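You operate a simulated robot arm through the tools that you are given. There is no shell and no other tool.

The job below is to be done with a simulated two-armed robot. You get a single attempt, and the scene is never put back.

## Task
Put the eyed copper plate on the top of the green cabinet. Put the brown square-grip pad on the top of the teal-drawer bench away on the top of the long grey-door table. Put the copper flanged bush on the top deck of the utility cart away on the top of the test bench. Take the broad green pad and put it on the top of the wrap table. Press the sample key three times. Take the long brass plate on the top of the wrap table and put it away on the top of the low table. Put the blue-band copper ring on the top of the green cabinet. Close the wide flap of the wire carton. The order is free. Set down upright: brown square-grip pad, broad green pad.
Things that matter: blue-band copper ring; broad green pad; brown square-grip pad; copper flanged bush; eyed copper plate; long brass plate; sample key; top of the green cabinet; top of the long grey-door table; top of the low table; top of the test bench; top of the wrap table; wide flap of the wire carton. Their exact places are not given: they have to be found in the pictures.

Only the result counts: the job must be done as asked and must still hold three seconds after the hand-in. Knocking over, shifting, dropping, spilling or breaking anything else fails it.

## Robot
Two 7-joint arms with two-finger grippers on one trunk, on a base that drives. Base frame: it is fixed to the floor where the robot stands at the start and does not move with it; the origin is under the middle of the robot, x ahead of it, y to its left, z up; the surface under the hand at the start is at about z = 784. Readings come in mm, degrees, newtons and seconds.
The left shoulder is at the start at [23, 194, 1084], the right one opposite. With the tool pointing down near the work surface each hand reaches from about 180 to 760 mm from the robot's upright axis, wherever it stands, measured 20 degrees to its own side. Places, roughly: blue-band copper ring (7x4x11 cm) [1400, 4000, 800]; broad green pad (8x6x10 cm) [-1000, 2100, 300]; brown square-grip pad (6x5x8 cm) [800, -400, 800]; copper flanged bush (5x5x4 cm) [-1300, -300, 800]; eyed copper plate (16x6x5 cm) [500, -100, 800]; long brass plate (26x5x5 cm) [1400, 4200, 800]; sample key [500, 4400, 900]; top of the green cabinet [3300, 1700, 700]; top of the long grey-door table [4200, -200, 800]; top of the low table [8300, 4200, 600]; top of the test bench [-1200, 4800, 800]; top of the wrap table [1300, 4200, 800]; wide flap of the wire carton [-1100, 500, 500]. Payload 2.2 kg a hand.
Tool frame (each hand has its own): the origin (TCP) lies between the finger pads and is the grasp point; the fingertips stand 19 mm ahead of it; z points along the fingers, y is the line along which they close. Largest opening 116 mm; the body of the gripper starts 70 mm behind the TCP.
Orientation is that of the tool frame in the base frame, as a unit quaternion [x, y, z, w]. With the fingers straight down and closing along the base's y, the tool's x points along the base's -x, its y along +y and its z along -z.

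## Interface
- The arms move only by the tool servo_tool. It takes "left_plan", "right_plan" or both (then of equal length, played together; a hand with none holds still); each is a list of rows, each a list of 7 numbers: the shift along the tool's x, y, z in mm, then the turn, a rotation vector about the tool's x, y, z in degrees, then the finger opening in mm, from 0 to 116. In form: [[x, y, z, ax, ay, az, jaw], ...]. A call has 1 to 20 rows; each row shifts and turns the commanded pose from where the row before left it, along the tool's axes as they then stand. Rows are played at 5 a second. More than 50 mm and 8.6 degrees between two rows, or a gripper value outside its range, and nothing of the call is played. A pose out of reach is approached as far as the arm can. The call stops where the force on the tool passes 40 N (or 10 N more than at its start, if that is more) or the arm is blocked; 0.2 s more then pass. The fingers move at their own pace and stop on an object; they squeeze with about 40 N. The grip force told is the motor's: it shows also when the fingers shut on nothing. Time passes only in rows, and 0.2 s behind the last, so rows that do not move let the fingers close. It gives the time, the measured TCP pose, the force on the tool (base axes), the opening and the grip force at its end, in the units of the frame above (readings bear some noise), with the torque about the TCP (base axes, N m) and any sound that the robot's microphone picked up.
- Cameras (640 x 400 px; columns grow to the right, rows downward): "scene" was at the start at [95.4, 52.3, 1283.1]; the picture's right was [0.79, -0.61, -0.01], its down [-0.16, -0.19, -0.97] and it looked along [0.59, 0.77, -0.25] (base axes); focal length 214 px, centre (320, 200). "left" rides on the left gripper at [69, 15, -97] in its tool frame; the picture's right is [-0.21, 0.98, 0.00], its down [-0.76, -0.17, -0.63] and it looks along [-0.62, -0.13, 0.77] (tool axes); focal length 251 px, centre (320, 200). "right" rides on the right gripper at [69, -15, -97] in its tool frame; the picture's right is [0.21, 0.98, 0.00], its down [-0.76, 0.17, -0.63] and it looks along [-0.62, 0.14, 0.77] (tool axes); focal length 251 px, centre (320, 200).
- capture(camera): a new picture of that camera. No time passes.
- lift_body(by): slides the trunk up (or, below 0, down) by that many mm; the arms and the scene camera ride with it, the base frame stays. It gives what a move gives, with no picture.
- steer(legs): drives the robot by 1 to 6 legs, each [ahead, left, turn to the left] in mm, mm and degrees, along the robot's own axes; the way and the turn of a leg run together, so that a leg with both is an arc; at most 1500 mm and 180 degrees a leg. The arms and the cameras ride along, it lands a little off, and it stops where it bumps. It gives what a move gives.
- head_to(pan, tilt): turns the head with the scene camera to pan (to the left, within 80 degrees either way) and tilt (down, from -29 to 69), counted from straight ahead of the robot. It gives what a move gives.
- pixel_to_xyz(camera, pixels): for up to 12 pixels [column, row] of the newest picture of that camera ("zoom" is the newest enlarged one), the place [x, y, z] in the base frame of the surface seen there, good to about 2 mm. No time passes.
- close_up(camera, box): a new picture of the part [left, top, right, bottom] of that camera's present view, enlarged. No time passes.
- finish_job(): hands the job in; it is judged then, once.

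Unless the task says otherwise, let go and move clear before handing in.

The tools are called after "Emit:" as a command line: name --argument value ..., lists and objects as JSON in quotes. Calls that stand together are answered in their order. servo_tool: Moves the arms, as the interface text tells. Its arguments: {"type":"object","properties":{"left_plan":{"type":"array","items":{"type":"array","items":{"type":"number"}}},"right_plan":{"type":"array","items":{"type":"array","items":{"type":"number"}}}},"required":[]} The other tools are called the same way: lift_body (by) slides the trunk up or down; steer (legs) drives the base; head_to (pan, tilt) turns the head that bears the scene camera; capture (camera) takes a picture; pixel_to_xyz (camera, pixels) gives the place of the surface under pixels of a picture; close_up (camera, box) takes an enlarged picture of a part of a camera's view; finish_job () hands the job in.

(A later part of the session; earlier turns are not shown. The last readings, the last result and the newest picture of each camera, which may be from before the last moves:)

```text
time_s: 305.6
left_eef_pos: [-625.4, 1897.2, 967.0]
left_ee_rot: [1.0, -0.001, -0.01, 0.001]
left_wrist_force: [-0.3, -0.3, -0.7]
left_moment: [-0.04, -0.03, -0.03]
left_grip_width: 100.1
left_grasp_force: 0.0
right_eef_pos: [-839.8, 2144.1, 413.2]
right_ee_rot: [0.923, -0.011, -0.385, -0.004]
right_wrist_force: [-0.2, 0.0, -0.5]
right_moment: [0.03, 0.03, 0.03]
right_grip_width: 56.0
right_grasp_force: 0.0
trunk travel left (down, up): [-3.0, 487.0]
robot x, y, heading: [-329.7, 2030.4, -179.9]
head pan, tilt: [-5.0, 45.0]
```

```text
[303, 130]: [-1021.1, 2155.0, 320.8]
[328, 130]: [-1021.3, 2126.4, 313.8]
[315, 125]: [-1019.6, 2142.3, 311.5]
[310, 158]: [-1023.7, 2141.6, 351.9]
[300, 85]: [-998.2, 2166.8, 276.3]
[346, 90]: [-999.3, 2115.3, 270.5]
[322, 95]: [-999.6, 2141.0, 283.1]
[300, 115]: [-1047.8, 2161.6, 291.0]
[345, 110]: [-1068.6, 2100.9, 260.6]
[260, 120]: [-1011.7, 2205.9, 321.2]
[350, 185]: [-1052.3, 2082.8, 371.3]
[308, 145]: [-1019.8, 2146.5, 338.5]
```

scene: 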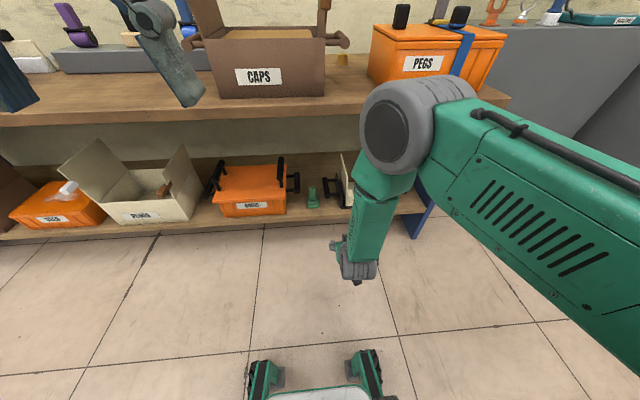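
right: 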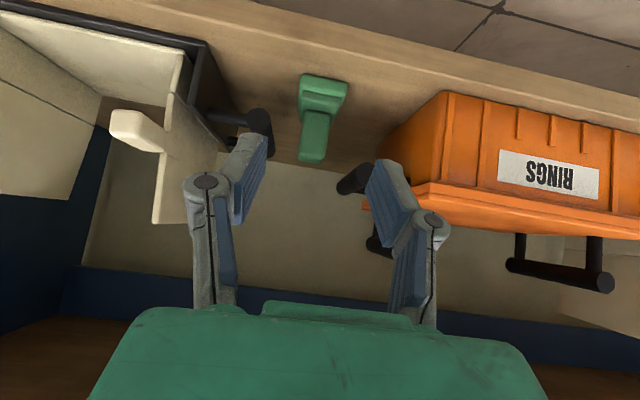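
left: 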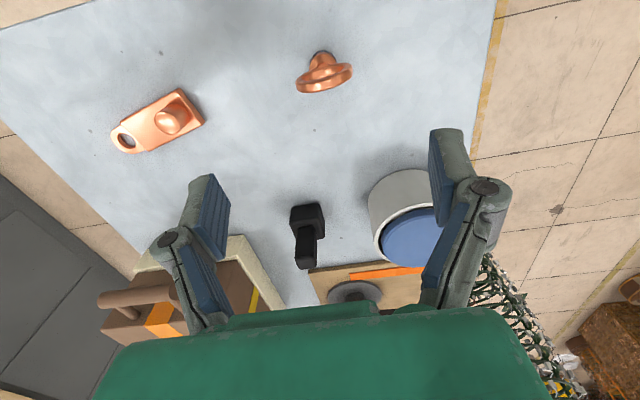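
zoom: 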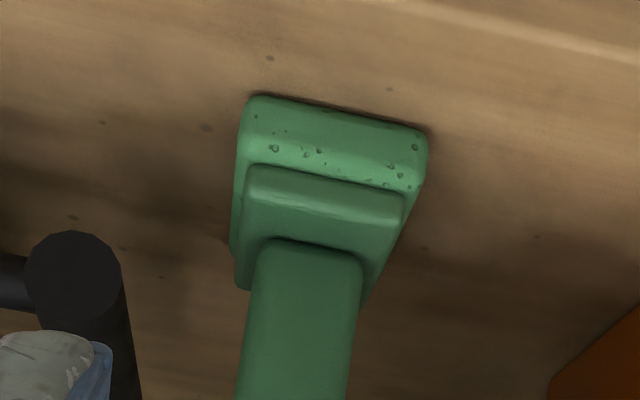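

Handle front face x=−1020, y 2126–2156, top z 352. I'll move the tilted hand forward at this height and check the view before the final slant-in.

Emit:
servo_tool --right_plan '[[-27.2, 1, 28, 0, 0, 0, 56], [-27.2, 1, 28, 0, 0, 0, 56], [-27.2, 1, 28, 0, 0, 0, 56], [0, 0, 0, 0, 0, 0, 56], [0, 0, 0, 0, 0, 0, 56], [0, 0, 0, 0, 0, 0, 56]]'

Emit:
capture --camera "right"

Emit:
capture --camera "scene"

```text
time_s: 307.0
left_eef_pos: [-621.8, 1897.1, 966.1]
left_ee_rot: [1.0, -0.001, -0.011, -0.001]
left_wrist_force: [-0.5, -0.1, -0.2]
left_moment: [-0.03, 0.02, -0.05]
left_grip_width: 100.2
left_grasp_force: 0.0
right_eef_pos: [-957.2, 2143.7, 415.0]
right_ee_rot: [0.922, -0.01, -0.387, -0.004]
right_wrist_force: [0.5, 0.2, 0.3]
right_moment: [0.05, -0.01, -0.02]
right_grip_width: 56.2
right_grasp_force: 0.0
trunk travel left (down, up): [-3.0, 487.0]
robot x, y, heading: [-330.2, 2026.1, -179.8]
head pan, tilt: [-5.0, 45.0]
```

```text
taken
```

right: 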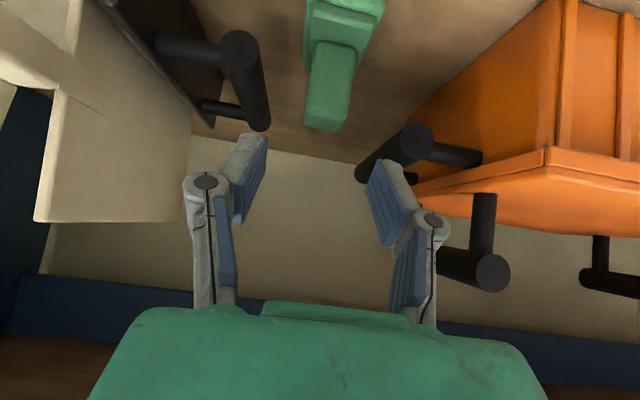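

```text
taken
```

scene: 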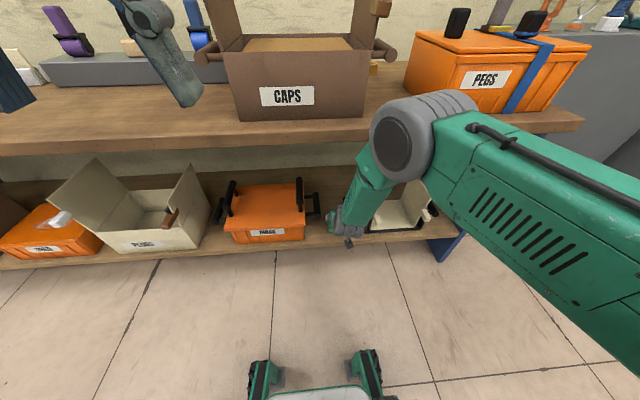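

Emit:
pixel_to_xyz --camera "right" --pixels '[[312, 80], [352, 80], [332, 70], [325, 120], [308, 110], [345, 115], [268, 110], [360, 170], [240, 50], [405, 140]]'

Emit:
pixel_to_xyz --camera "scene" --pixels '[[378, 130], [395, 110], [370, 165], [355, 195], [360, 180], [440, 92], [345, 215]]'

```text
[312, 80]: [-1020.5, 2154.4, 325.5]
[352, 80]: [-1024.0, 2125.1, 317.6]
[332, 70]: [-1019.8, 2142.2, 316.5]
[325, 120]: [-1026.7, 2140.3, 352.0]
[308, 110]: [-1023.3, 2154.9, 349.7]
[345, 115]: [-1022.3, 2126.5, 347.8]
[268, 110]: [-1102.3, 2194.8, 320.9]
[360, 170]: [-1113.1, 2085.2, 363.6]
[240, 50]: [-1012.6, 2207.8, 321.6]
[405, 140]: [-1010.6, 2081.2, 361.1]
```

```text
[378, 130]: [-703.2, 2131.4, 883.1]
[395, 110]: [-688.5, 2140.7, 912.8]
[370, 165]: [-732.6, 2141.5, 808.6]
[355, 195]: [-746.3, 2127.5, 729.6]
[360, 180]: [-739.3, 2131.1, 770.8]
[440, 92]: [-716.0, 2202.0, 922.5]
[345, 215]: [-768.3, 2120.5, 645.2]
```

Handle centre y≈2140.5; forearm stays ~170 mm clear of the board. Sliding in along the tool axis.

Emit:
servo_tool --right_plan '[[0, 3, 25, 0, 0, 0, 56], [0, 0, 25, 0, 0, 0, 56], [0, 0, 25, 0, 0, 0, 56], [0, 0, 20, 0, 0, 0, 56], [0, 0, 0, 0, 0, 0, 56], [0, 0, 0, 0, 0, 0, 56]]'

Emit:
capture --camera "right"

```text
time_s: 308.4
left_eef_pos: [-620.3, 1896.8, 967.2]
left_ee_rot: [1.0, -0.001, -0.011, 0.0]
left_wrist_force: [0.3, -0.7, 0.2]
left_moment: [-0.01, 0.02, 0.02]
left_grip_width: 100.0
left_grasp_force: 0.0
right_eef_pos: [-1024.4, 2142.3, 347.3]
right_ee_rot: [0.922, -0.01, -0.386, -0.003]
right_wrist_force: [-0.3, 0.2, 0.1]
right_moment: [-0.03, -0.02, -0.03]
right_grip_width: 56.0
right_grasp_force: 0.1
trunk travel left (down, up): [-3.0, 487.0]
robot x, y, heading: [-329.8, 2027.7, -180.0]
head pan, tilt: [-5.0, 45.0]
```

```text
taken
```

right: 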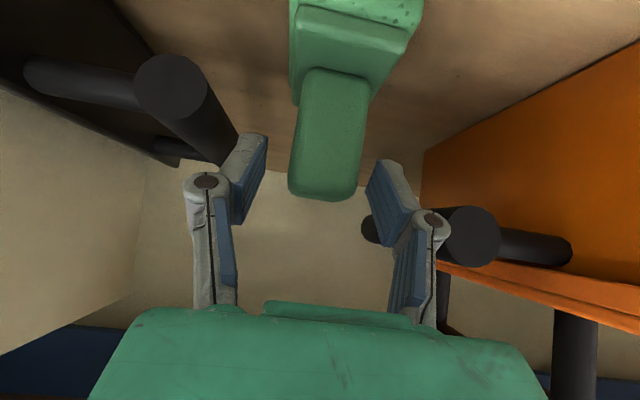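

Emit:
close_up --camera "right" --box '[350, 150, 510, 250]'

Emit:
pixel_to_xyz --camera "zoom" --pixels '[[330, 285], [385, 280], [310, 230], [260, 200], [430, 240], [490, 350], [550, 300], [400, 330], [100, 300], [230, 120]]'

Emit:
pixel_to_xyz --camera "right" --pixels '[[205, 180], [185, 190], [262, 140], [215, 120], [165, 90], [235, 130], [320, 190], [300, 140], [360, 140], [325, 170]]'

```text
4.00 times, centred on (430, 200) of right
```

zoom: 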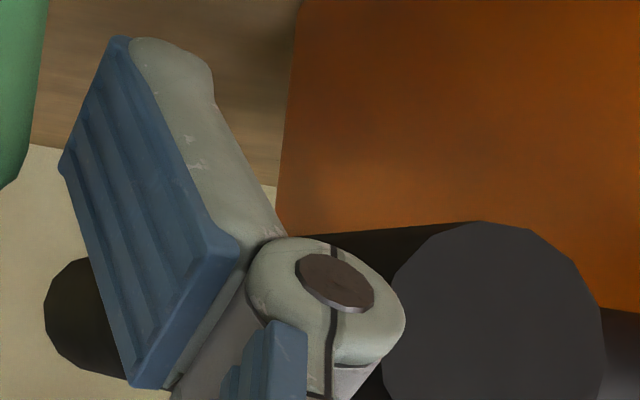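

```text
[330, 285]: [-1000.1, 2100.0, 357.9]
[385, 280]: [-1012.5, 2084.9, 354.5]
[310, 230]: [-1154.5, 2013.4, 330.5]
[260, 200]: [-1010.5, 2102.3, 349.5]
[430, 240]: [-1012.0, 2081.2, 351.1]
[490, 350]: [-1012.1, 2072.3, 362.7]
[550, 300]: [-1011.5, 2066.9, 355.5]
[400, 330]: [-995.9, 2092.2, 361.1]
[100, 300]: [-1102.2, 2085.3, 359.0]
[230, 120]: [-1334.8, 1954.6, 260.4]
```

```text
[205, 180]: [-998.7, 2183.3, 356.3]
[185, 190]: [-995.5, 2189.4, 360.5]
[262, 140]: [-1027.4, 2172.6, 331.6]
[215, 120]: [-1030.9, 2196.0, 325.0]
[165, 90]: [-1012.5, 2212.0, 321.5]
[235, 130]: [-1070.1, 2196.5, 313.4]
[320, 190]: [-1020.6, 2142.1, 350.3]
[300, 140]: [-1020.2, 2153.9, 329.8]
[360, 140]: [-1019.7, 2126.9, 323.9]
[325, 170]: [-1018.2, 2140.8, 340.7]
```

Clearance beside the handles is about 5 mm, so I'll narrow the jaw to 44, centre 1.5 mm, advance the last 15 mm, then close.

Emit:
servo_tool --right_plan '[[0, 1.5, 0, 0, 0, 0, 44], [0, 0, 0, 0, 0, 0, 44], [0, 0, 8, 0, 0, 0, 44], [0, 0, 7, 0, 0, 0, 44], [0, 0, 0, 0, 0, 0, 44], [0, 0, 0, 0, 0, 0, 10], [0, 0, 0, 0, 0, 0, 10], [0, 0, 0, 0, 0, 0, 10]]'

Emit:
capture --camera "right"

```text
time_s: 310.2
left_eef_pos: [-621.8, 1896.7, 968.0]
left_ee_rot: [1.0, -0.001, -0.011, 0.0]
left_wrist_force: [-0.6, 0.2, -0.1]
left_moment: [0.0, 0.01, -0.02]
left_grip_width: 100.2
left_grasp_force: 0.0
right_eef_pos: [-1034.6, 2140.7, 335.8]
right_ee_rot: [0.922, -0.01, -0.386, -0.003]
right_wrist_force: [0.8, -0.5, 0.1]
right_moment: [-0.05, -0.06, 0.0]
right_grip_width: 34.3
right_grasp_force: 40.4
trunk travel left (down, up): [-3.0, 487.0]
robot x, y, heading: [-330.2, 2025.7, -179.8]
head pan, tilt: [-5.0, 45.0]
```

```text
taken
```

right: 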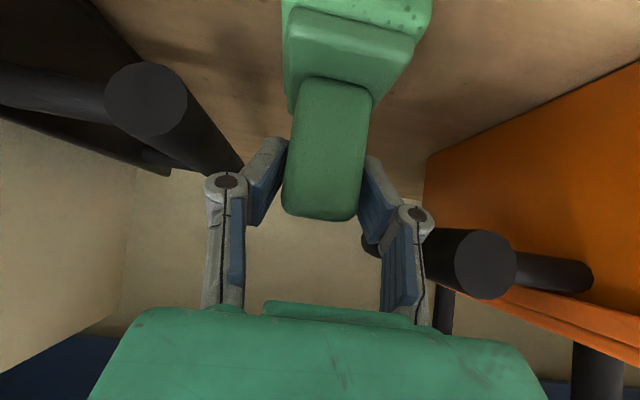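

The pad is gripped (34.3 mm). I'll lift it straight up 45 mm, then draw it out toward the robot.

Emit:
servo_tool --right_plan '[[-3.5, 0, -3.5, 0, 0, 0, 10], [-7, 0, -7, 0, 0, 0, 10], [-10.5, 0, -10.5, 0, 0, 0, 10], [-10.5, 0, -10.5, 0, 0, 0, 10], [0, 0, 0, 0, 0, 0, 10], [0, 0, 0, 0, 0, 0, 10]]'

Emit:
capture --camera "right"

```text
time_s: 311.6
left_eef_pos: [-622.0, 1896.8, 966.7]
left_ee_rot: [1.0, -0.001, -0.011, 0.0]
left_wrist_force: [-0.2, 0.4, -0.2]
left_moment: [0.03, 0.01, -0.01]
left_grip_width: 99.9
left_grasp_force: 0.0
right_eef_pos: [-1034.2, 2139.8, 380.8]
right_ee_rot: [0.922, -0.01, -0.387, -0.004]
right_wrist_force: [0.6, 0.6, -1.2]
right_moment: [-0.01, 0.01, -0.02]
right_grip_width: 34.1
right_grasp_force: 40.1
trunk travel left (down, up): [-3.0, 487.0]
robot x, y, heading: [-332.7, 2024.9, -179.6]
head pan, tilt: [-5.0, 45.0]
```

```text
taken
```

right: 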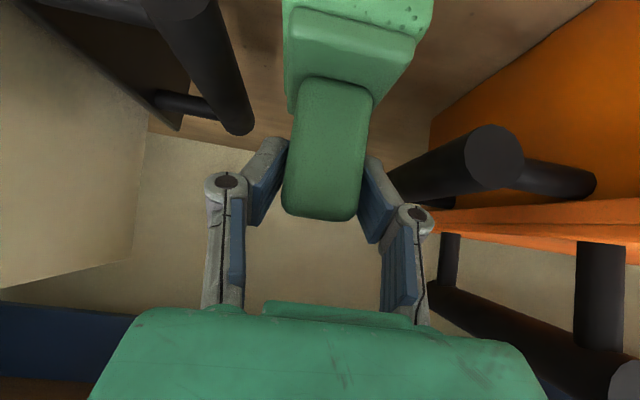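

Lifted cleanly. Driving straight back out of the shelf, then raising the trunk.

Emit:
steer --legs '[[-250, 0, 0]]'

Emit:
lift_body --by 222

Emit:
capture --camera "right"

Emit:
capture --camera "scene"

```text
time_s: 313.4
left_eef_pos: [-370.7, 1899.1, 967.2]
left_ee_rot: [1.0, -0.002, -0.013, 0.0]
left_wrist_force: [0.3, -0.4, 0.3]
left_moment: [0.0, 0.03, -0.01]
left_grip_width: 99.9
left_grasp_force: 0.1
right_eef_pos: [-784.3, 2142.0, 381.7]
right_ee_rot: [0.922, -0.011, -0.387, -0.004]
right_wrist_force: [0.0, 0.0, -1.2]
right_moment: [0.0, 0.0, 0.01]
right_grip_width: 34.0
right_grasp_force: 39.8
trunk travel left (down, up): [-3.0, 487.0]
robot x, y, heading: [-81.4, 2029.0, -179.9]
head pan, tilt: [-5.0, 45.0]
```

```text
time_s: 315.8
left_eef_pos: [-371.0, 1899.0, 1189.2]
left_ee_rot: [1.0, -0.002, -0.011, 0.0]
left_wrist_force: [-0.6, 0.3, -0.5]
left_moment: [0.0, 0.0, 0.01]
left_grip_width: 100.4
left_grasp_force: 0.2
right_eef_pos: [-784.8, 2142.1, 605.1]
right_ee_rot: [0.922, -0.011, -0.387, -0.003]
right_wrist_force: [-0.6, 0.5, -0.6]
right_moment: [-0.01, 0.0, 0.0]
right_grip_width: 34.1
right_grasp_force: 39.5
trunk travel left (down, up): [-225.0, 265.0]
robot x, y, heading: [-83.2, 2027.6, -179.8]
head pan, tilt: [-5.0, 45.0]
```

```text
taken
```

right: 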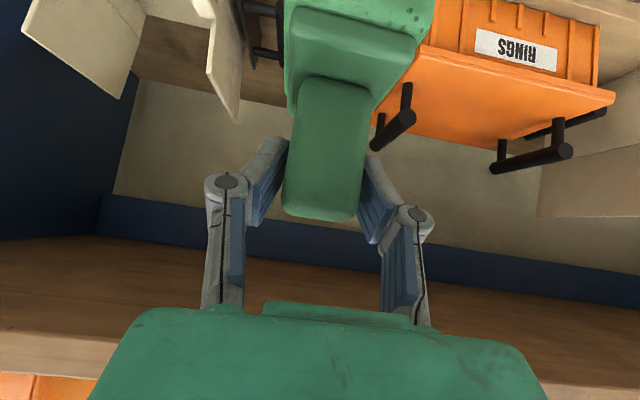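

```text
taken
```

scene: 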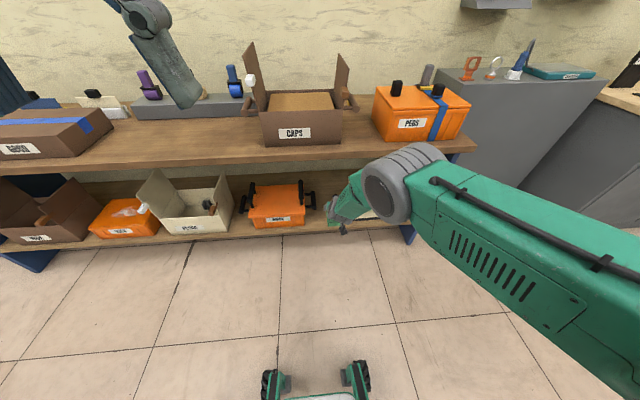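

The pad is out. I'll draw the right hand back and up for transport, then drive along the shelf to the WIRE carton.

Emit:
servo_tool --right_plan '[[-4.2, -8.9, -43.2, 0, 0, 0, 10], [-4.2, -8.9, -43.2, 0, 0, 0, 10], [-4.2, -8.9, -43.2, 0, 0, 0, 10], [-4.2, -8.9, -43.2, 0, 0, 0, 10], [-4.2, -8.9, -43.2, 0, 0, 0, 10], [-4.2, -8.9, -43.2, 0, 0, 0, 10], [-4.2, -8.9, -43.2, 0, 0, 0, 10], [-4.2, -8.9, -43.2, 0, 0, 0, 10], [-4.2, -8.9, -43.2, 0, 0, 0, 10], [0, 0, 0, 0, 0, 0, 10]]'

Emit:
steer --legs '[[0, 1300, 0]]'

Emit:
head_to --pan 5 --tilt 42

Emit:
capture --camera "scene"

```text
time_s: 318.0
left_eef_pos: [-370.9, 1899.0, 1189.8]
left_ee_rot: [1.0, -0.002, -0.013, 0.0]
left_wrist_force: [-0.5, 0.2, -0.2]
left_moment: [-0.01, -0.05, -0.01]
left_grip_width: 100.0
left_grasp_force: 0.1
right_eef_pos: [-531.5, 2217.7, 904.9]
right_ee_rot: [0.922, -0.011, -0.388, -0.003]
right_wrist_force: [-0.2, 0.5, -1.6]
right_moment: [0.02, -0.05, -0.01]
right_grip_width: 34.1
right_grasp_force: 40.2
trunk travel left (down, up): [-225.0, 265.0]
robot x, y, heading: [-81.1, 2027.5, -179.9]
head pan, tilt: [-5.0, 45.0]
```

```text
time_s: 324.5
left_eef_pos: [-362.6, 596.3, 1189.4]
left_ee_rot: [1.0, 0.0, -0.013, 0.001]
left_wrist_force: [0.4, 0.5, -0.2]
left_moment: [0.01, -0.01, 0.02]
left_grip_width: 99.9
left_grasp_force: 0.1
right_eef_pos: [-525.2, 913.3, 904.0]
right_ee_rot: [0.922, -0.01, -0.388, -0.003]
right_wrist_force: [0.2, -0.4, -1.6]
right_moment: [-0.01, 0.0, 0.04]
right_grip_width: 34.2
right_grasp_force: 39.9
trunk travel left (down, up): [-225.0, 265.0]
robot x, y, heading: [-77.6, 722.3, -179.6]
head pan, tilt: [-5.0, 45.0]
```

```text
time_s: 325.3
left_eef_pos: [-361.3, 594.9, 1189.3]
left_ee_rot: [1.0, 0.0, -0.012, 0.001]
left_wrist_force: [0.5, 0.3, 0.4]
left_moment: [0.02, 0.01, 0.04]
left_grip_width: 100.2
left_grasp_force: 0.0
right_eef_pos: [-523.4, 913.3, 904.2]
right_ee_rot: [0.921, -0.01, -0.389, -0.002]
right_wrist_force: [-0.4, 0.2, -1.2]
right_moment: [0.0, -0.02, 0.01]
right_grip_width: 34.2
right_grasp_force: 40.0
trunk travel left (down, up): [-225.0, 265.0]
robot x, y, heading: [-75.4, 726.6, -179.7]
head pan, tilt: [5.0, 42.0]
```

```text
taken
```

scene: 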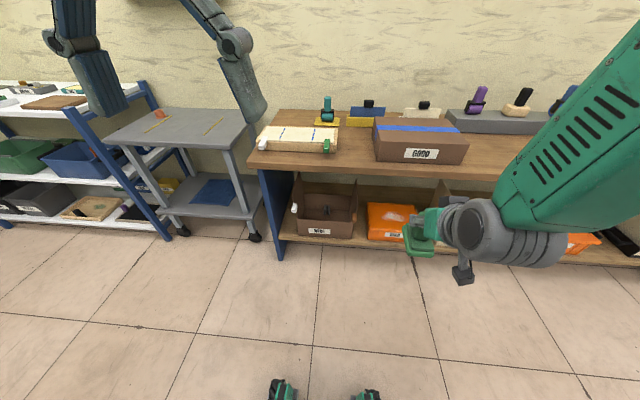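

Emit:
close_up --camera "scene" --box '[265, 160, 393, 240]'

Emit:
pixel_to_xyz --camera "zoom" --pixels '[[180, 120], [160, 180], [150, 240], [180, 290], [220, 230], [190, 80], [460, 100], [450, 200], [440, 300], [300, 310], [330, 260], [300, 130]]'

```text
5.00 times, centred on (329, 200) of scene
```

zoom: 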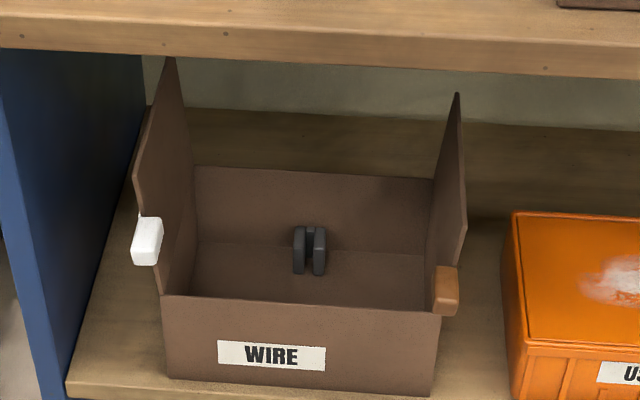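

```text
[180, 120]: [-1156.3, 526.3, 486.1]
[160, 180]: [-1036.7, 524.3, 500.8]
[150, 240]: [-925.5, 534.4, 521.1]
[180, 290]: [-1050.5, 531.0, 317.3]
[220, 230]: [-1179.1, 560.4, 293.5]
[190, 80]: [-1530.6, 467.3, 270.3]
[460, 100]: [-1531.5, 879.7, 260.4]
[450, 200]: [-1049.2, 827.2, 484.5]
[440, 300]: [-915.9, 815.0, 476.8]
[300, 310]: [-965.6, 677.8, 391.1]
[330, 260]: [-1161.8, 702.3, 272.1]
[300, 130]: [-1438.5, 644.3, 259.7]
```

The WIRE carton's left flap (wide, with the white tab at (-925,534,521)) stands open, hinged near y≈540, z≈405. I'll pitch the left hand 45° forward, close its fingers, and bring it low for pushing the tab over to the right.

Emit:
servo_tool --left_plan '[[0, 0, 0, 0, -7.5, 0, 60], [0, 0, 0, 0, -7.5, 0, 0], [0, 0, 0, 0, -7.5, 0, 0], [0, 0, 0, 0, -7.5, 0, 0], [0, 0, 0, 0, -7.5, 0, 0], [0, 0, 0, 0, -7.5, 0, 0], [11.2, 2.5, 46.5, 0, 0, 0, 0], [11.2, 2.5, 46.5, 0, 0, 0, 0], [11.2, 2.5, 46.5, 0, 0, 0, 0], [11.2, 2.5, 46.5, 0, 0, 0, 0], [11.2, 2.5, 46.5, 0, 0, 0, 0], [11.2, 2.5, 46.5, 0, 0, 0, 0], [11.2, 2.5, 46.5, 0, 0, 0, 0], [11.2, 2.5, 46.5, 0, 0, 0, 0], [11.2, 2.5, 46.5, 0, 0, 0, 0], [11.2, 2.5, 46.5, 0, 0, 0, 0], [11.2, 2.5, 46.5, 0, 0, 0, 0], [0, 0, 0, 0, 0, 0, 0]]'

Emit:
lift_body --by -200

Emit:
steer --legs '[[230, 80, 0]]'

Emit:
capture --camera "left"

Emit:
capture --camera "scene"

```text
time_s: 329.1
left_eef_pos: [-647.7, 564.3, 749.0]
left_ee_rot: [0.919, -0.001, -0.395, 0.0]
left_wrist_force: [0.3, 0.3, 0.4]
left_moment: [-0.01, 0.0, 0.02]
left_grip_width: 0.1
left_grasp_force: 28.5
right_eef_pos: [-524.2, 911.6, 904.3]
right_ee_rot: [0.921, -0.009, -0.389, -0.004]
right_wrist_force: [0.4, 0.1, -0.9]
right_moment: [-0.01, -0.01, 0.0]
right_grip_width: 33.9
right_grasp_force: 39.8
trunk travel left (down, up): [-225.0, 265.0]
robot x, y, heading: [-75.5, 721.9, -179.7]
head pan, tilt: [5.0, 42.0]
```

```text
time_s: 331.2
left_eef_pos: [-648.4, 564.9, 549.9]
left_ee_rot: [0.918, -0.001, -0.396, 0.0]
left_wrist_force: [1.1, -1.0, 0.6]
left_moment: [0.0, 0.02, 0.0]
left_grip_width: 0.0
left_grasp_force: 28.6
right_eef_pos: [-525.5, 911.8, 706.0]
right_ee_rot: [0.921, -0.01, -0.39, -0.004]
right_wrist_force: [-0.1, -0.4, -1.0]
right_moment: [0.03, 0.0, 0.01]
right_grip_width: 34.1
right_grasp_force: 39.6
trunk travel left (down, up): [-25.0, 465.0]
robot x, y, heading: [-75.7, 724.5, -179.7]
head pan, tilt: [5.0, 42.0]
```

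```text
time_s: 333.0
left_eef_pos: [-878.6, 486.5, 551.5]
left_ee_rot: [0.919, -0.001, -0.395, 0.002]
left_wrist_force: [-0.4, -0.5, -0.6]
left_moment: [-0.04, -0.01, -0.02]
left_grip_width: 0.0
left_grasp_force: 28.4
right_eef_pos: [-755.6, 834.8, 703.0]
right_ee_rot: [0.922, -0.011, -0.388, -0.002]
right_wrist_force: [-1.0, 0.0, -1.2]
right_moment: [0.0, 0.02, -0.02]
right_grip_width: 34.3
right_grasp_force: 40.0
trunk travel left (down, up): [-25.0, 465.0]
robot x, y, heading: [-306.6, 645.1, -179.4]
head pan, tilt: [5.0, 42.0]
```

```text
taken
```

left: 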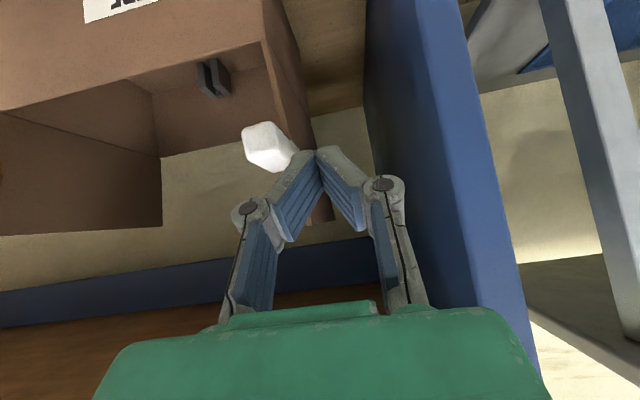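

```text
taken
```

scene: 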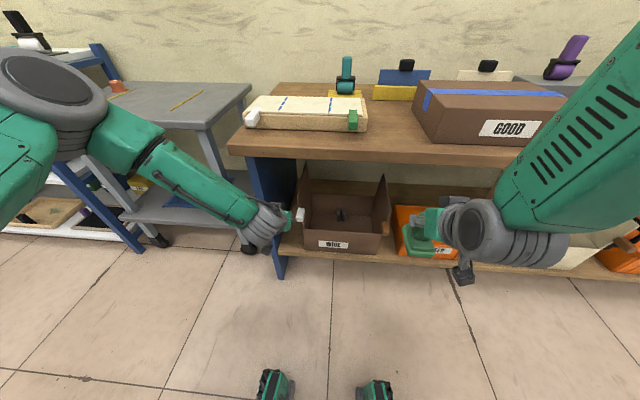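

Emit:
pixel_to_xyz --camera "left" --pixels '[[265, 150], [250, 135], [285, 150], [262, 128], [300, 120], [270, 30], [420, 150], [380, 120], [430, 250], [100, 110], [160, 150], [290, 80]]'

Emit:
close_up --camera "scene" --box '[240, 160, 400, 260]'

Emit:
pixel_to_xyz --camera "zoom" --pixels '[[240, 218], [235, 60], [250, 100], [570, 70], [560, 280], [400, 285], [235, 280], [215, 215], [180, 250], [400, 330], [60, 120], [150, 300]]'

```text
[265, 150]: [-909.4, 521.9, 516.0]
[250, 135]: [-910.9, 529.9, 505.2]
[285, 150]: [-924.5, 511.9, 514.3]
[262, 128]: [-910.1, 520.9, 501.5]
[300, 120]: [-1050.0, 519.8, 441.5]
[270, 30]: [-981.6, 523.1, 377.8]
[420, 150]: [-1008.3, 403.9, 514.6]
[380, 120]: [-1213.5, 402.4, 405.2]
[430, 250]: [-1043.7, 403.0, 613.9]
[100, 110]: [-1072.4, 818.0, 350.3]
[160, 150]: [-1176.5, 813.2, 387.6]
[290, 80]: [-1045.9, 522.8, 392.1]
```

```text
4.00 times, centred on (320, 210) of scene
```

zoom: 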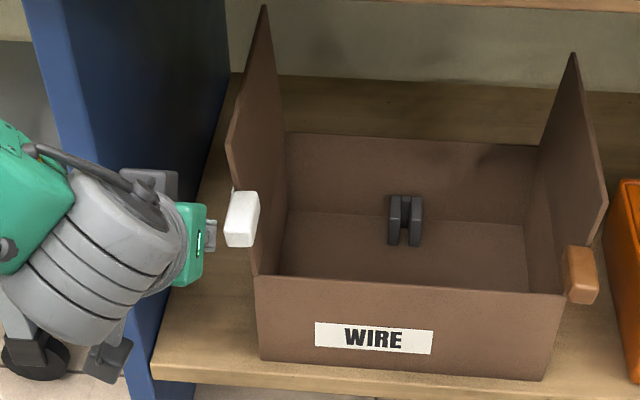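

```text
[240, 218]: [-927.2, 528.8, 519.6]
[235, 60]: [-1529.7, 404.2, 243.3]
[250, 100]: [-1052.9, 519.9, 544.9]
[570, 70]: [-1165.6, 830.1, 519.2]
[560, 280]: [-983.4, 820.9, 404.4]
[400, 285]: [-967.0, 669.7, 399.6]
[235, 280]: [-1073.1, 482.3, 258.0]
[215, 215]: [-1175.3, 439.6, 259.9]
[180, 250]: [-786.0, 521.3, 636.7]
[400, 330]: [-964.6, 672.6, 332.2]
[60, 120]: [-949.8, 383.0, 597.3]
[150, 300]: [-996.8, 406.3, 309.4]
```

The tab spans x −909…−940, y 512–532, z 500–525; hinge about (y 525, z 405). I'll bring the closed fingers beside it on the left first.

Emit:
servo_tool --left_plan '[[0, 4, 15, 0, 0, 0, 0], [0, 2, 20, 0, 0, 0, 0], [0, 0, 20, 0, 0, 0, 0], [0, 0, 0, 0, 0, 0, 0], [0, 0, 0, 0, 0, 0, 0]]'

Emit:
capture --camera "left"

Emit:
close_up --camera "scene" --box '[240, 160, 400, 260]'

```text
time_s: 334.2
left_eef_pos: [-917.8, 478.8, 514.0]
left_ee_rot: [0.918, 0.0, -0.397, 0.0]
left_wrist_force: [0.2, 0.6, -0.3]
left_moment: [0.01, 0.01, 0.01]
left_grip_width: 0.0
left_grasp_force: 28.6
right_eef_pos: [-753.6, 832.9, 705.4]
right_ee_rot: [0.921, -0.01, -0.39, -0.004]
right_wrist_force: [-0.4, -0.2, -1.9]
right_moment: [-0.02, -0.01, -0.02]
right_grip_width: 34.4
right_grasp_force: 39.5
trunk travel left (down, up): [-25.0, 465.0]
robot x, y, heading: [-307.9, 643.8, -179.6]
head pan, tilt: [5.0, 42.0]
```

```text
taken
```

left: 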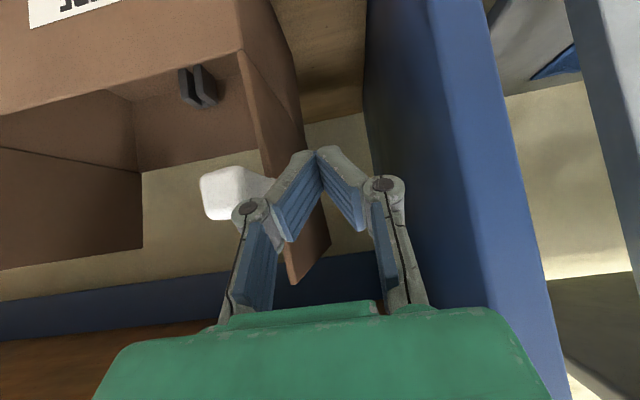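

```text
4.00 times, centred on (320, 210) of scene
```

zoom: 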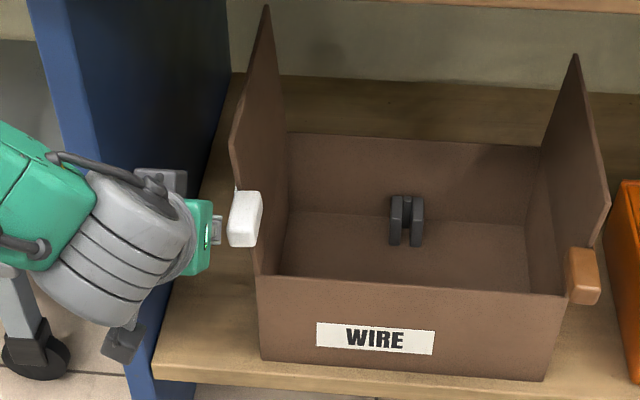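

In position. Pushing the tab over along its arc toward the closed position.

Emit:
servo_tool --left_plan '[[-1, -8, -1, 0, 0, 0, 0], [-2.4, -14, -2.2, 0, 0, 0, 0], [-2.4, -14, -2.3, 0, 0, 0, 0], [0.3, -14.6, 0.3, 0, 0, 0, 0], [0.4, -14.6, 0.4, 0, 0, 0, 0], [3.1, -14, 3, 0, 0, 0, 0], [3.1, -14, 3, 0, 0, 0, 0], [5.6, -12.5, 5.3, 0, 0, 0, 0], [5.6, -12.5, 5.4, 0, 0, 0, 0], [0, 0, 0, 0, 0, 0, 0]]'

Emit:
capture --camera "left"

Emit:
close_up --camera "scene" --box '[240, 160, 400, 260]'

```text
time_s: 336.4
left_eef_pos: [-917.8, 598.7, 497.3]
left_ee_rot: [0.918, 0.0, -0.396, 0.001]
left_wrist_force: [0.4, -0.6, -0.3]
left_moment: [0.0, 0.01, -0.01]
left_grip_width: 0.0
left_grasp_force: 28.3
right_eef_pos: [-752.6, 832.1, 706.5]
right_ee_rot: [0.921, -0.009, -0.39, -0.003]
right_wrist_force: [-0.6, -1.0, -1.5]
right_moment: [-0.01, 0.04, 0.01]
right_grip_width: 34.5
right_grasp_force: 39.7
trunk travel left (down, up): [-25.0, 465.0]
robot x, y, heading: [-308.0, 645.0, -179.4]
head pan, tilt: [5.0, 42.0]
```

```text
taken
```

left: 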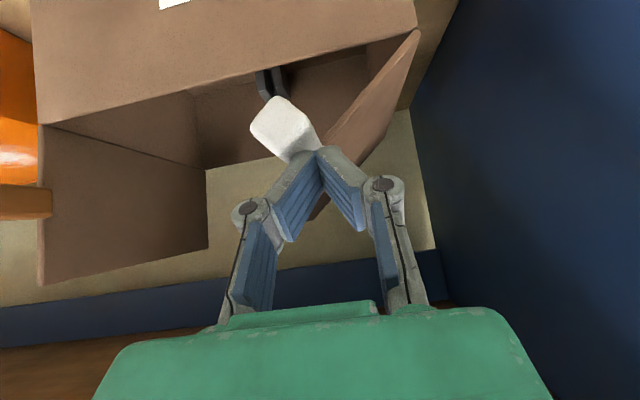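

```text
4.00 times, centred on (320, 210) of scene
```

zoom: 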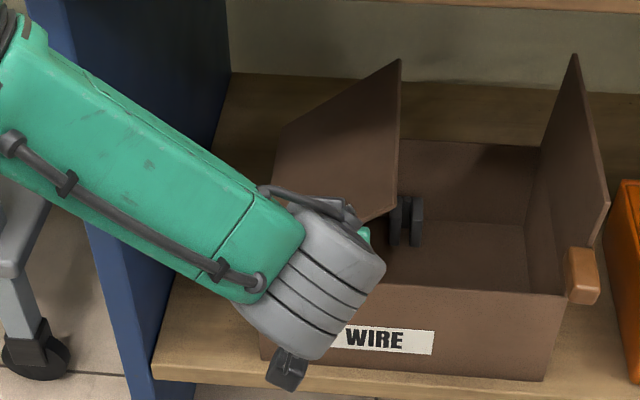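

The flap is at about 40°. Continuing the arc down.

Emit:
servo_tool --left_plan '[[10.2, -9, 9.6, 0, 0, 0, 0], [9.5, -8, 8.9, 0, 0, 0, 0], [9.5, -7, 8.9, 0, 0, 0, 0], [9.5, -6, 8.9, 0, 0, 0, 0], [5, -2, 4.8, 0, 0, 0, 0], [0, 0, 0, 0, 0, 0, 0]]'

Emit:
capture --camera "left"

Emit:
close_up --camera "scene" --box '[240, 160, 400, 260]'

```text
time_s: 337.8
left_eef_pos: [-918.1, 628.7, 436.8]
left_ee_rot: [0.918, -0.001, -0.397, 0.001]
left_wrist_force: [0.5, -0.3, 0.4]
left_moment: [0.0, 0.0, -0.02]
left_grip_width: 0.0
left_grasp_force: 28.5
right_eef_pos: [-752.7, 831.8, 706.4]
right_ee_rot: [0.921, -0.011, -0.39, -0.003]
right_wrist_force: [0.0, -0.5, -2.1]
right_moment: [0.0, -0.03, 0.0]
right_grip_width: 34.2
right_grasp_force: 40.2
trunk travel left (down, up): [-25.0, 465.0]
robot x, y, heading: [-310.0, 645.1, -179.7]
head pan, tilt: [5.0, 42.0]
```

```text
taken
```

left: 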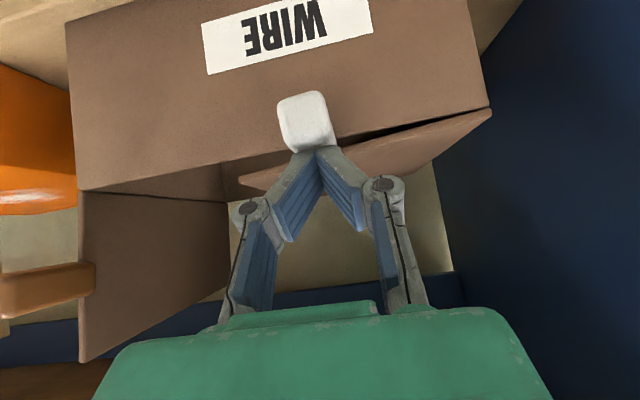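

```text
4.00 times, centred on (320, 210) of scene
```

zoom: 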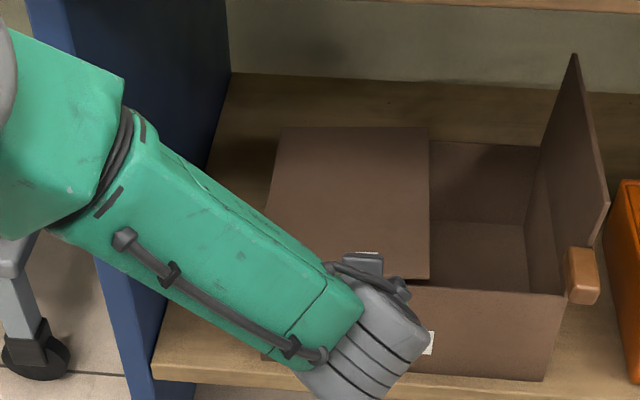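

Nearly closed, a small gap remains. Pressing the tab down further in small steps.

Emit:
servo_tool --left_plan '[[4.4, -0.5, 4.1, 0, 0, 0, 0], [4.4, 0, 4.1, 0, 0, 0, 0], [2.9, 0, 2.7, 0, 0, 0, 0], [2.2, 0, 2, 0, 0, 0, 0], [0, 0, 0, 0, 0, 0, 0]]'

Emit:
capture --camera "left"

```text
time_s: 338.7
left_eef_pos: [-919.2, 631.3, 426.3]
left_ee_rot: [0.916, 0.0, -0.402, 0.002]
left_wrist_force: [10.0, -2.0, 20.1]
left_moment: [-0.09, -0.05, 0.03]
left_grip_width: 5.8
left_grasp_force: 28.4
right_eef_pos: [-751.5, 831.8, 708.0]
right_ee_rot: [0.92, -0.009, -0.391, -0.003]
right_wrist_force: [-0.6, -0.3, -2.2]
right_moment: [-0.02, -0.02, 0.03]
right_grip_width: 34.1
right_grasp_force: 40.3
trunk travel left (down, up): [-25.0, 465.0]
robot x, y, heading: [-305.0, 643.4, -179.7]
head pan, tilt: [5.0, 42.0]
stopped in row 4 (left hand): the force on the tool passed its limit at 43 N (the readings are from after the stop); the commanded pose is now the measured one
```

```text
taken
```

left: 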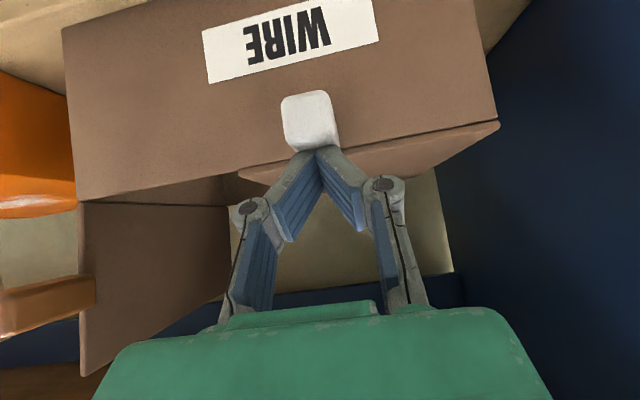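

The flap is shut flush and resists at 43 N. I'll withdraw along the tool axis and check that it stays.

Emit:
servo_tool --left_plan '[[-2, 0, -4, 0, 0, 0, 0], [-7, 0, -15, 0, 0, 0, 0], [-10, 0, -30, 0, 0, 0, 0], [-10, 0, -40, 0, 0, 0, 0], [0, 0, -45, 0, 0, 0, 0], [0, 0, -45, 0, 0, 0, 0], [0, 0, 0, 0, 0, 0, 0]]'

Emit:
steer --legs '[[-250, 0, 0]]'

Emit:
capture --camera "scene"

Emit:
close_up --camera "scene" --box '[250, 140, 410, 240]'

Emit:
capture --camera "left"

```text
time_s: 340.3
left_eef_pos: [-807.2, 631.9, 566.7]
left_ee_rot: [0.916, 0.0, -0.401, 0.001]
left_wrist_force: [0.5, -0.6, 0.4]
left_moment: [0.02, 0.05, 0.0]
left_grip_width: 0.0
left_grasp_force: 28.5
right_eef_pos: [-750.9, 831.4, 705.2]
right_ee_rot: [0.92, -0.01, -0.391, -0.003]
right_wrist_force: [0.4, 0.0, -1.4]
right_moment: [0.03, -0.01, -0.01]
right_grip_width: 34.1
right_grasp_force: 39.8
trunk travel left (down, up): [-25.0, 465.0]
robot x, y, heading: [-307.1, 646.9, -179.5]
head pan, tilt: [5.0, 42.0]
```

```text
time_s: 342.1
left_eef_pos: [-554.9, 634.2, 567.8]
left_ee_rot: [0.916, 0.0, -0.401, 0.001]
left_wrist_force: [0.9, 0.6, 0.5]
left_moment: [-0.03, -0.02, -0.02]
left_grip_width: 0.0
left_grasp_force: 28.4
right_eef_pos: [-498.7, 835.6, 707.9]
right_ee_rot: [0.92, -0.01, -0.392, -0.003]
right_wrist_force: [0.3, 0.3, -1.7]
right_moment: [0.05, -0.01, 0.02]
right_grip_width: 34.1
right_grasp_force: 40.0
trunk travel left (down, up): [-25.0, 465.0]
robot x, y, heading: [-56.4, 646.0, -179.5]
head pan, tilt: [5.0, 42.0]
```

```text
taken
```

scene: 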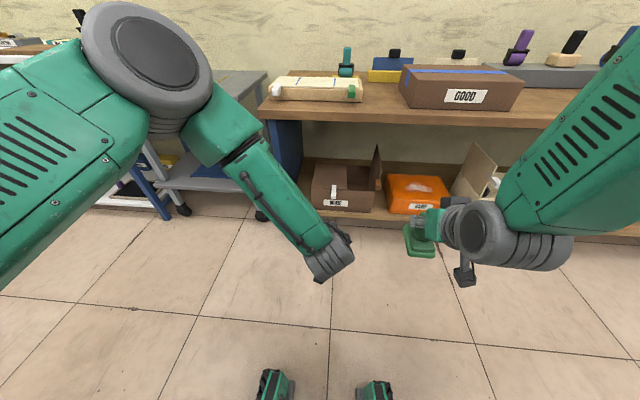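

```text
4.00 times, centred on (330, 190) of scene
```

zoom: 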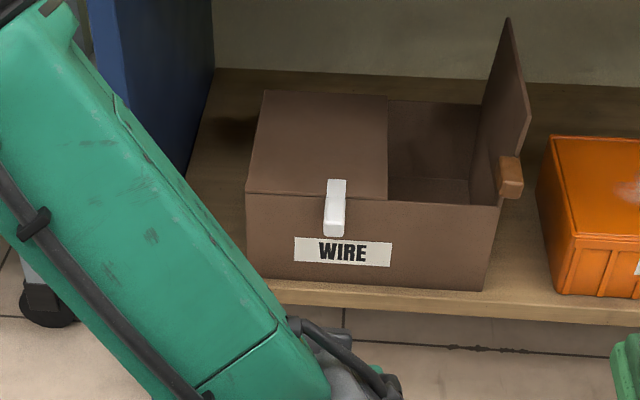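

```text
taken
```

left: 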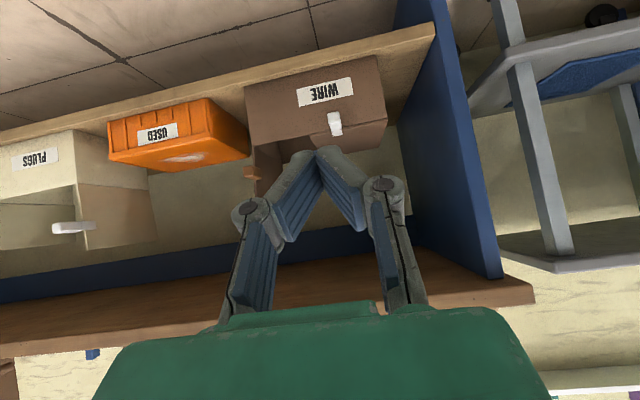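

The wide flap stays closed. Now the bush: I'll raise the trunk, level the left hand again, and look at the cart.

Emit:
lift_body --by 200

Emit:
servo_tool --left_plan '[[0, 0, -40, 0, 0, 0, 60], [0, 0, -40, 0, 7.8, 0, 90], [0, 0, -40, 0, 7.8, 0, 90], [0, 0, -40, 0, 7.8, 0, 90], [0, 0, -30, 0, 7.8, 0, 90], [0, 0, -30, 0, 7.8, 0, 90], [0, 0, -20, 0, 7.8, 0, 90], [0, 0, 0, 0, 0, 0, 90]]'

Emit:
steer --legs '[[0, 800, 0]]'

Emit:
head_to --pan 10 --tilt 40

Emit:
capture --camera "scene"

```text
time_s: 344.3
left_eef_pos: [-555.5, 633.0, 769.0]
left_ee_rot: [0.916, 0.0, -0.402, 0.001]
left_wrist_force: [-0.8, 0.0, 0.6]
left_moment: [0.0, 0.01, -0.02]
left_grip_width: 0.0
left_grasp_force: 28.7
right_eef_pos: [-497.4, 836.5, 907.5]
right_ee_rot: [0.92, -0.011, -0.392, -0.003]
right_wrist_force: [0.5, 0.7, -0.9]
right_moment: [0.01, 0.01, 0.0]
right_grip_width: 34.1
right_grasp_force: 40.1
trunk travel left (down, up): [-225.0, 265.0]
robot x, y, heading: [-53.9, 643.2, -179.7]
head pan, tilt: [5.0, 42.0]
```

```text
time_s: 346.1
left_eef_pos: [-424.3, 633.6, 963.9]
left_ee_rot: [1.0, 0.0, -0.006, 0.001]
left_wrist_force: [0.7, -0.1, -0.5]
left_moment: [0.02, -0.01, -0.03]
left_grip_width: 89.9
left_grasp_force: 0.1
right_eef_pos: [-498.1, 834.1, 907.7]
right_ee_rot: [0.92, -0.009, -0.392, -0.003]
right_wrist_force: [-0.4, 0.9, -1.7]
right_moment: [-0.01, -0.04, -0.01]
right_grip_width: 34.1
right_grasp_force: 39.9
trunk travel left (down, up): [-225.0, 265.0]
robot x, y, heading: [-53.2, 647.7, -179.6]
head pan, tilt: [5.0, 42.0]
```

```text
time_s: 350.4
left_eef_pos: [-422.8, -163.4, 962.8]
left_ee_rot: [1.0, -0.002, -0.005, 0.002]
left_wrist_force: [-0.1, 0.5, -0.8]
left_moment: [0.01, -0.01, 0.01]
left_grip_width: 89.9
left_grasp_force: 0.1
right_eef_pos: [-495.5, 36.9, 907.4]
right_ee_rot: [0.92, -0.014, -0.392, -0.003]
right_wrist_force: [0.1, -0.4, -1.0]
right_moment: [-0.04, 0.02, 0.01]
right_grip_width: 34.4
right_grasp_force: 40.1
trunk travel left (down, up): [-225.0, 265.0]
robot x, y, heading: [-54.6, -155.4, -179.9]
head pan, tilt: [5.0, 42.0]
```

```text
time_s: 351.1
left_eef_pos: [-420.2, -167.1, 965.4]
left_ee_rot: [1.0, -0.003, -0.006, -0.001]
left_wrist_force: [0.3, 0.3, 0.7]
left_moment: [-0.02, -0.02, -0.03]
left_grip_width: 89.9
left_grasp_force: 0.1
right_eef_pos: [-492.6, 32.7, 908.0]
right_ee_rot: [0.919, -0.012, -0.394, -0.004]
right_wrist_force: [0.2, -0.6, -0.8]
right_moment: [0.03, 0.02, 0.02]
right_grip_width: 34.2
right_grasp_force: 40.1
trunk travel left (down, up): [-225.0, 265.0]
robot x, y, heading: [-55.5, -154.6, -180.3]
head pan, tilt: [10.0, 40.0]
```

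```text
taken
```

scene: 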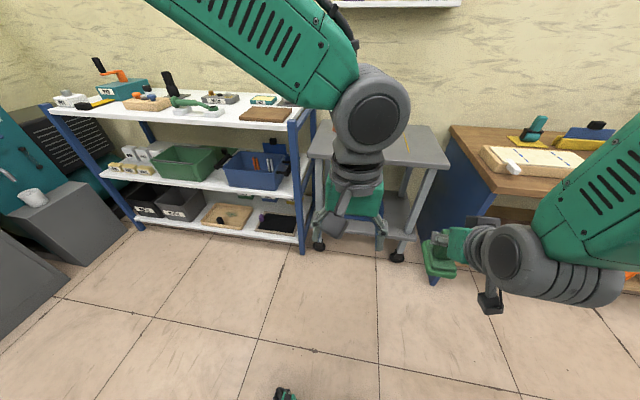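

Emit:
pixel_to_xyz --camera "scene" --pixels '[[420, 150], [447, 163], [320, 153], [400, 165], [430, 128], [318, 130], [395, 255], [318, 243], [300, 240], [460, 150]]'

Emit:
capture --camera "left"

```text
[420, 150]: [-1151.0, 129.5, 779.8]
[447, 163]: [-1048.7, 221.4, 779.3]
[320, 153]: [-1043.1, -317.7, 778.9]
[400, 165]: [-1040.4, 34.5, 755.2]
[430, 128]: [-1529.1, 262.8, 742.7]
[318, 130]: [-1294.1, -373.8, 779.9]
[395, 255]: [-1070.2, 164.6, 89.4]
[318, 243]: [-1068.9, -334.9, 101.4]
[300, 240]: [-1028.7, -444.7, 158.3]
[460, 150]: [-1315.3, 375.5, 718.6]
```

```text
taken
```

left: 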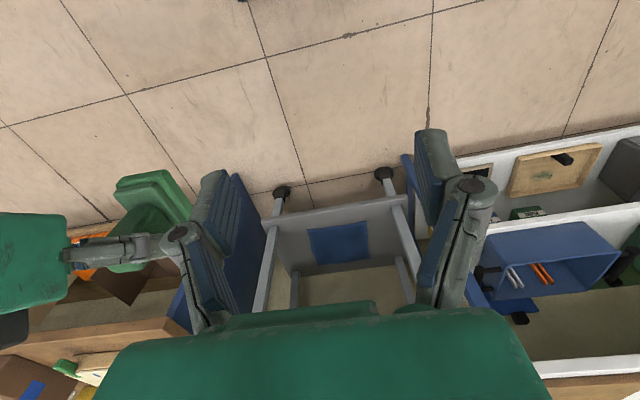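

Cart top is z≈779.5, x from −1040 back, y −335…225. I'll raise the pad a bit, move closer, and look for the bush.

Emit:
servo_tool --right_plan '[[-28.5, 0, -28, 0, 0, 0, 10], [-28.5, 0, -28, 0, 0, 0, 10], [0, 0, 0, 0, 0, 0, 10]]' --left_plan '[[30, -20, -20, 0, 0, 0, 90], [30, -20, -20, 0, 0, 0, 90], [0, 0, 0, 0, 0, 0, 90]]'

Emit:
steer --legs '[[450, 0, 0]]'

Emit:
capture --camera "scene"

Emit:
capture --camera "left"

```text
time_s: 351.9
left_eef_pos: [-361.4, -125.6, 1001.7]
left_ee_rot: [1.0, -0.002, -0.005, 0.001]
left_wrist_force: [0.2, 1.1, -0.2]
left_moment: [0.0, -0.02, 0.0]
left_grip_width: 90.3
left_grasp_force: 0.1
right_eef_pos: [-494.1, 35.8, 987.2]
right_ee_rot: [0.92, -0.014, -0.392, -0.005]
right_wrist_force: [-0.4, 0.7, -1.9]
right_moment: [0.03, -0.01, 0.01]
right_grip_width: 34.2
right_grasp_force: 40.6
trunk travel left (down, up): [-225.0, 265.0]
robot x, y, heading: [-53.9, -157.8, -180.2]
head pan, tilt: [10.0, 40.0]
```

```text
time_s: 354.6
left_eef_pos: [-808.0, -124.2, 1002.1]
left_ee_rot: [1.0, -0.005, -0.005, 0.001]
left_wrist_force: [-0.1, 0.4, 0.1]
left_moment: [-0.03, 0.0, -0.01]
left_grip_width: 90.1
left_grasp_force: 0.1
right_eef_pos: [-940.1, 38.2, 988.5]
right_ee_rot: [0.919, -0.014, -0.394, -0.004]
right_wrist_force: [0.1, 0.0, -0.9]
right_moment: [0.03, 0.01, 0.02]
right_grip_width: 34.1
right_grasp_force: 40.0
trunk travel left (down, up): [-225.0, 265.0]
robot x, y, heading: [-499.8, -155.8, 179.7]
head pan, tilt: [10.0, 40.0]
```

```text
taken
```

scene: 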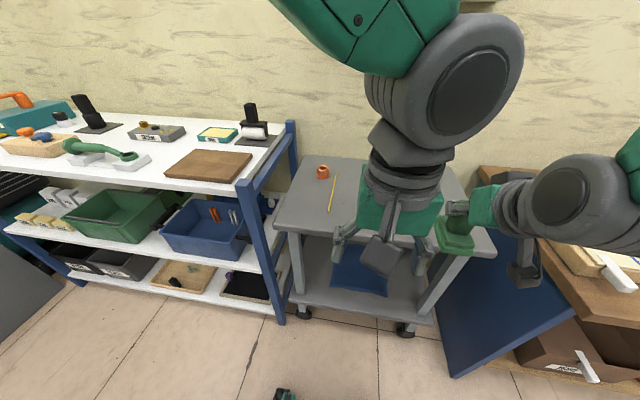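

```text
taken
```

left: 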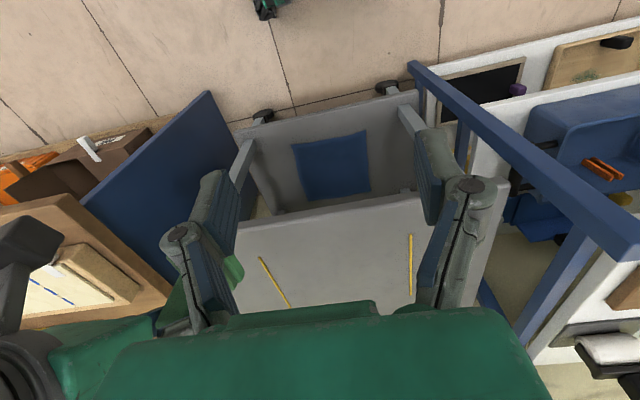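

The bush is at (322,172). Measuring it and the neighbouring rack post.

Emit:
pixel_to_xyz --camera "scene" --pixels '[[322, 170], [322, 177], [316, 173], [328, 173], [292, 125], [250, 200], [245, 185], [290, 180], [275, 220], [335, 190], [270, 140], [250, 110]]'

Emit:
close_up --camera "scene" --box '[272, 145, 368, 205]'

Emit:
pixel_to_xyz --camera "zoom" --pixels '[[335, 145], [335, 200], [300, 190], [370, 190], [310, 150], [360, 150], [335, 165], [335, 135]]'

```text
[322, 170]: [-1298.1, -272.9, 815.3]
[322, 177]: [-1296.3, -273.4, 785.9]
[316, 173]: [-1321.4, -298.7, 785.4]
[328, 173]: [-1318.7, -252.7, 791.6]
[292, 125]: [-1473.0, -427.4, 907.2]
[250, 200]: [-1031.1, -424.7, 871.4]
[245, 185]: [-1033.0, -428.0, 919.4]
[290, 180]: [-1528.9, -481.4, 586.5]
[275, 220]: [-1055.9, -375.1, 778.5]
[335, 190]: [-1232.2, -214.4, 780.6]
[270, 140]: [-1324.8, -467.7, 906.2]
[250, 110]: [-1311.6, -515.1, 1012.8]
```

```text
6.67 times, centred on (320, 175) of scene
```

zoom: 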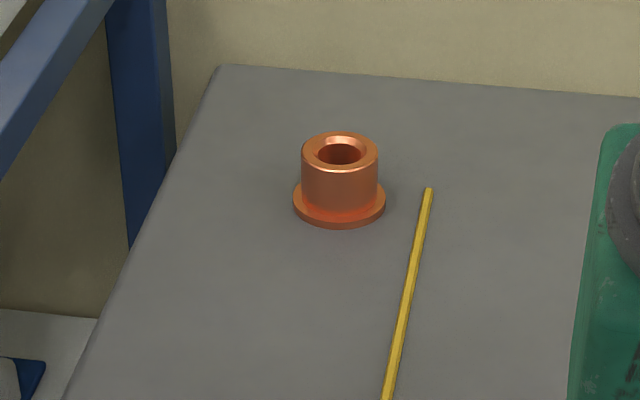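

```text
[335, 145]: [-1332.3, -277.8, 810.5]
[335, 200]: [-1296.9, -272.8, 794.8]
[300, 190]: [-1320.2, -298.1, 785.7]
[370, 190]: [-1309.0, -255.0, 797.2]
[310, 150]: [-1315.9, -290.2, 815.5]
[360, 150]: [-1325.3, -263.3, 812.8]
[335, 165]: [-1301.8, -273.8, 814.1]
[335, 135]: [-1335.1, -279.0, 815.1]
```

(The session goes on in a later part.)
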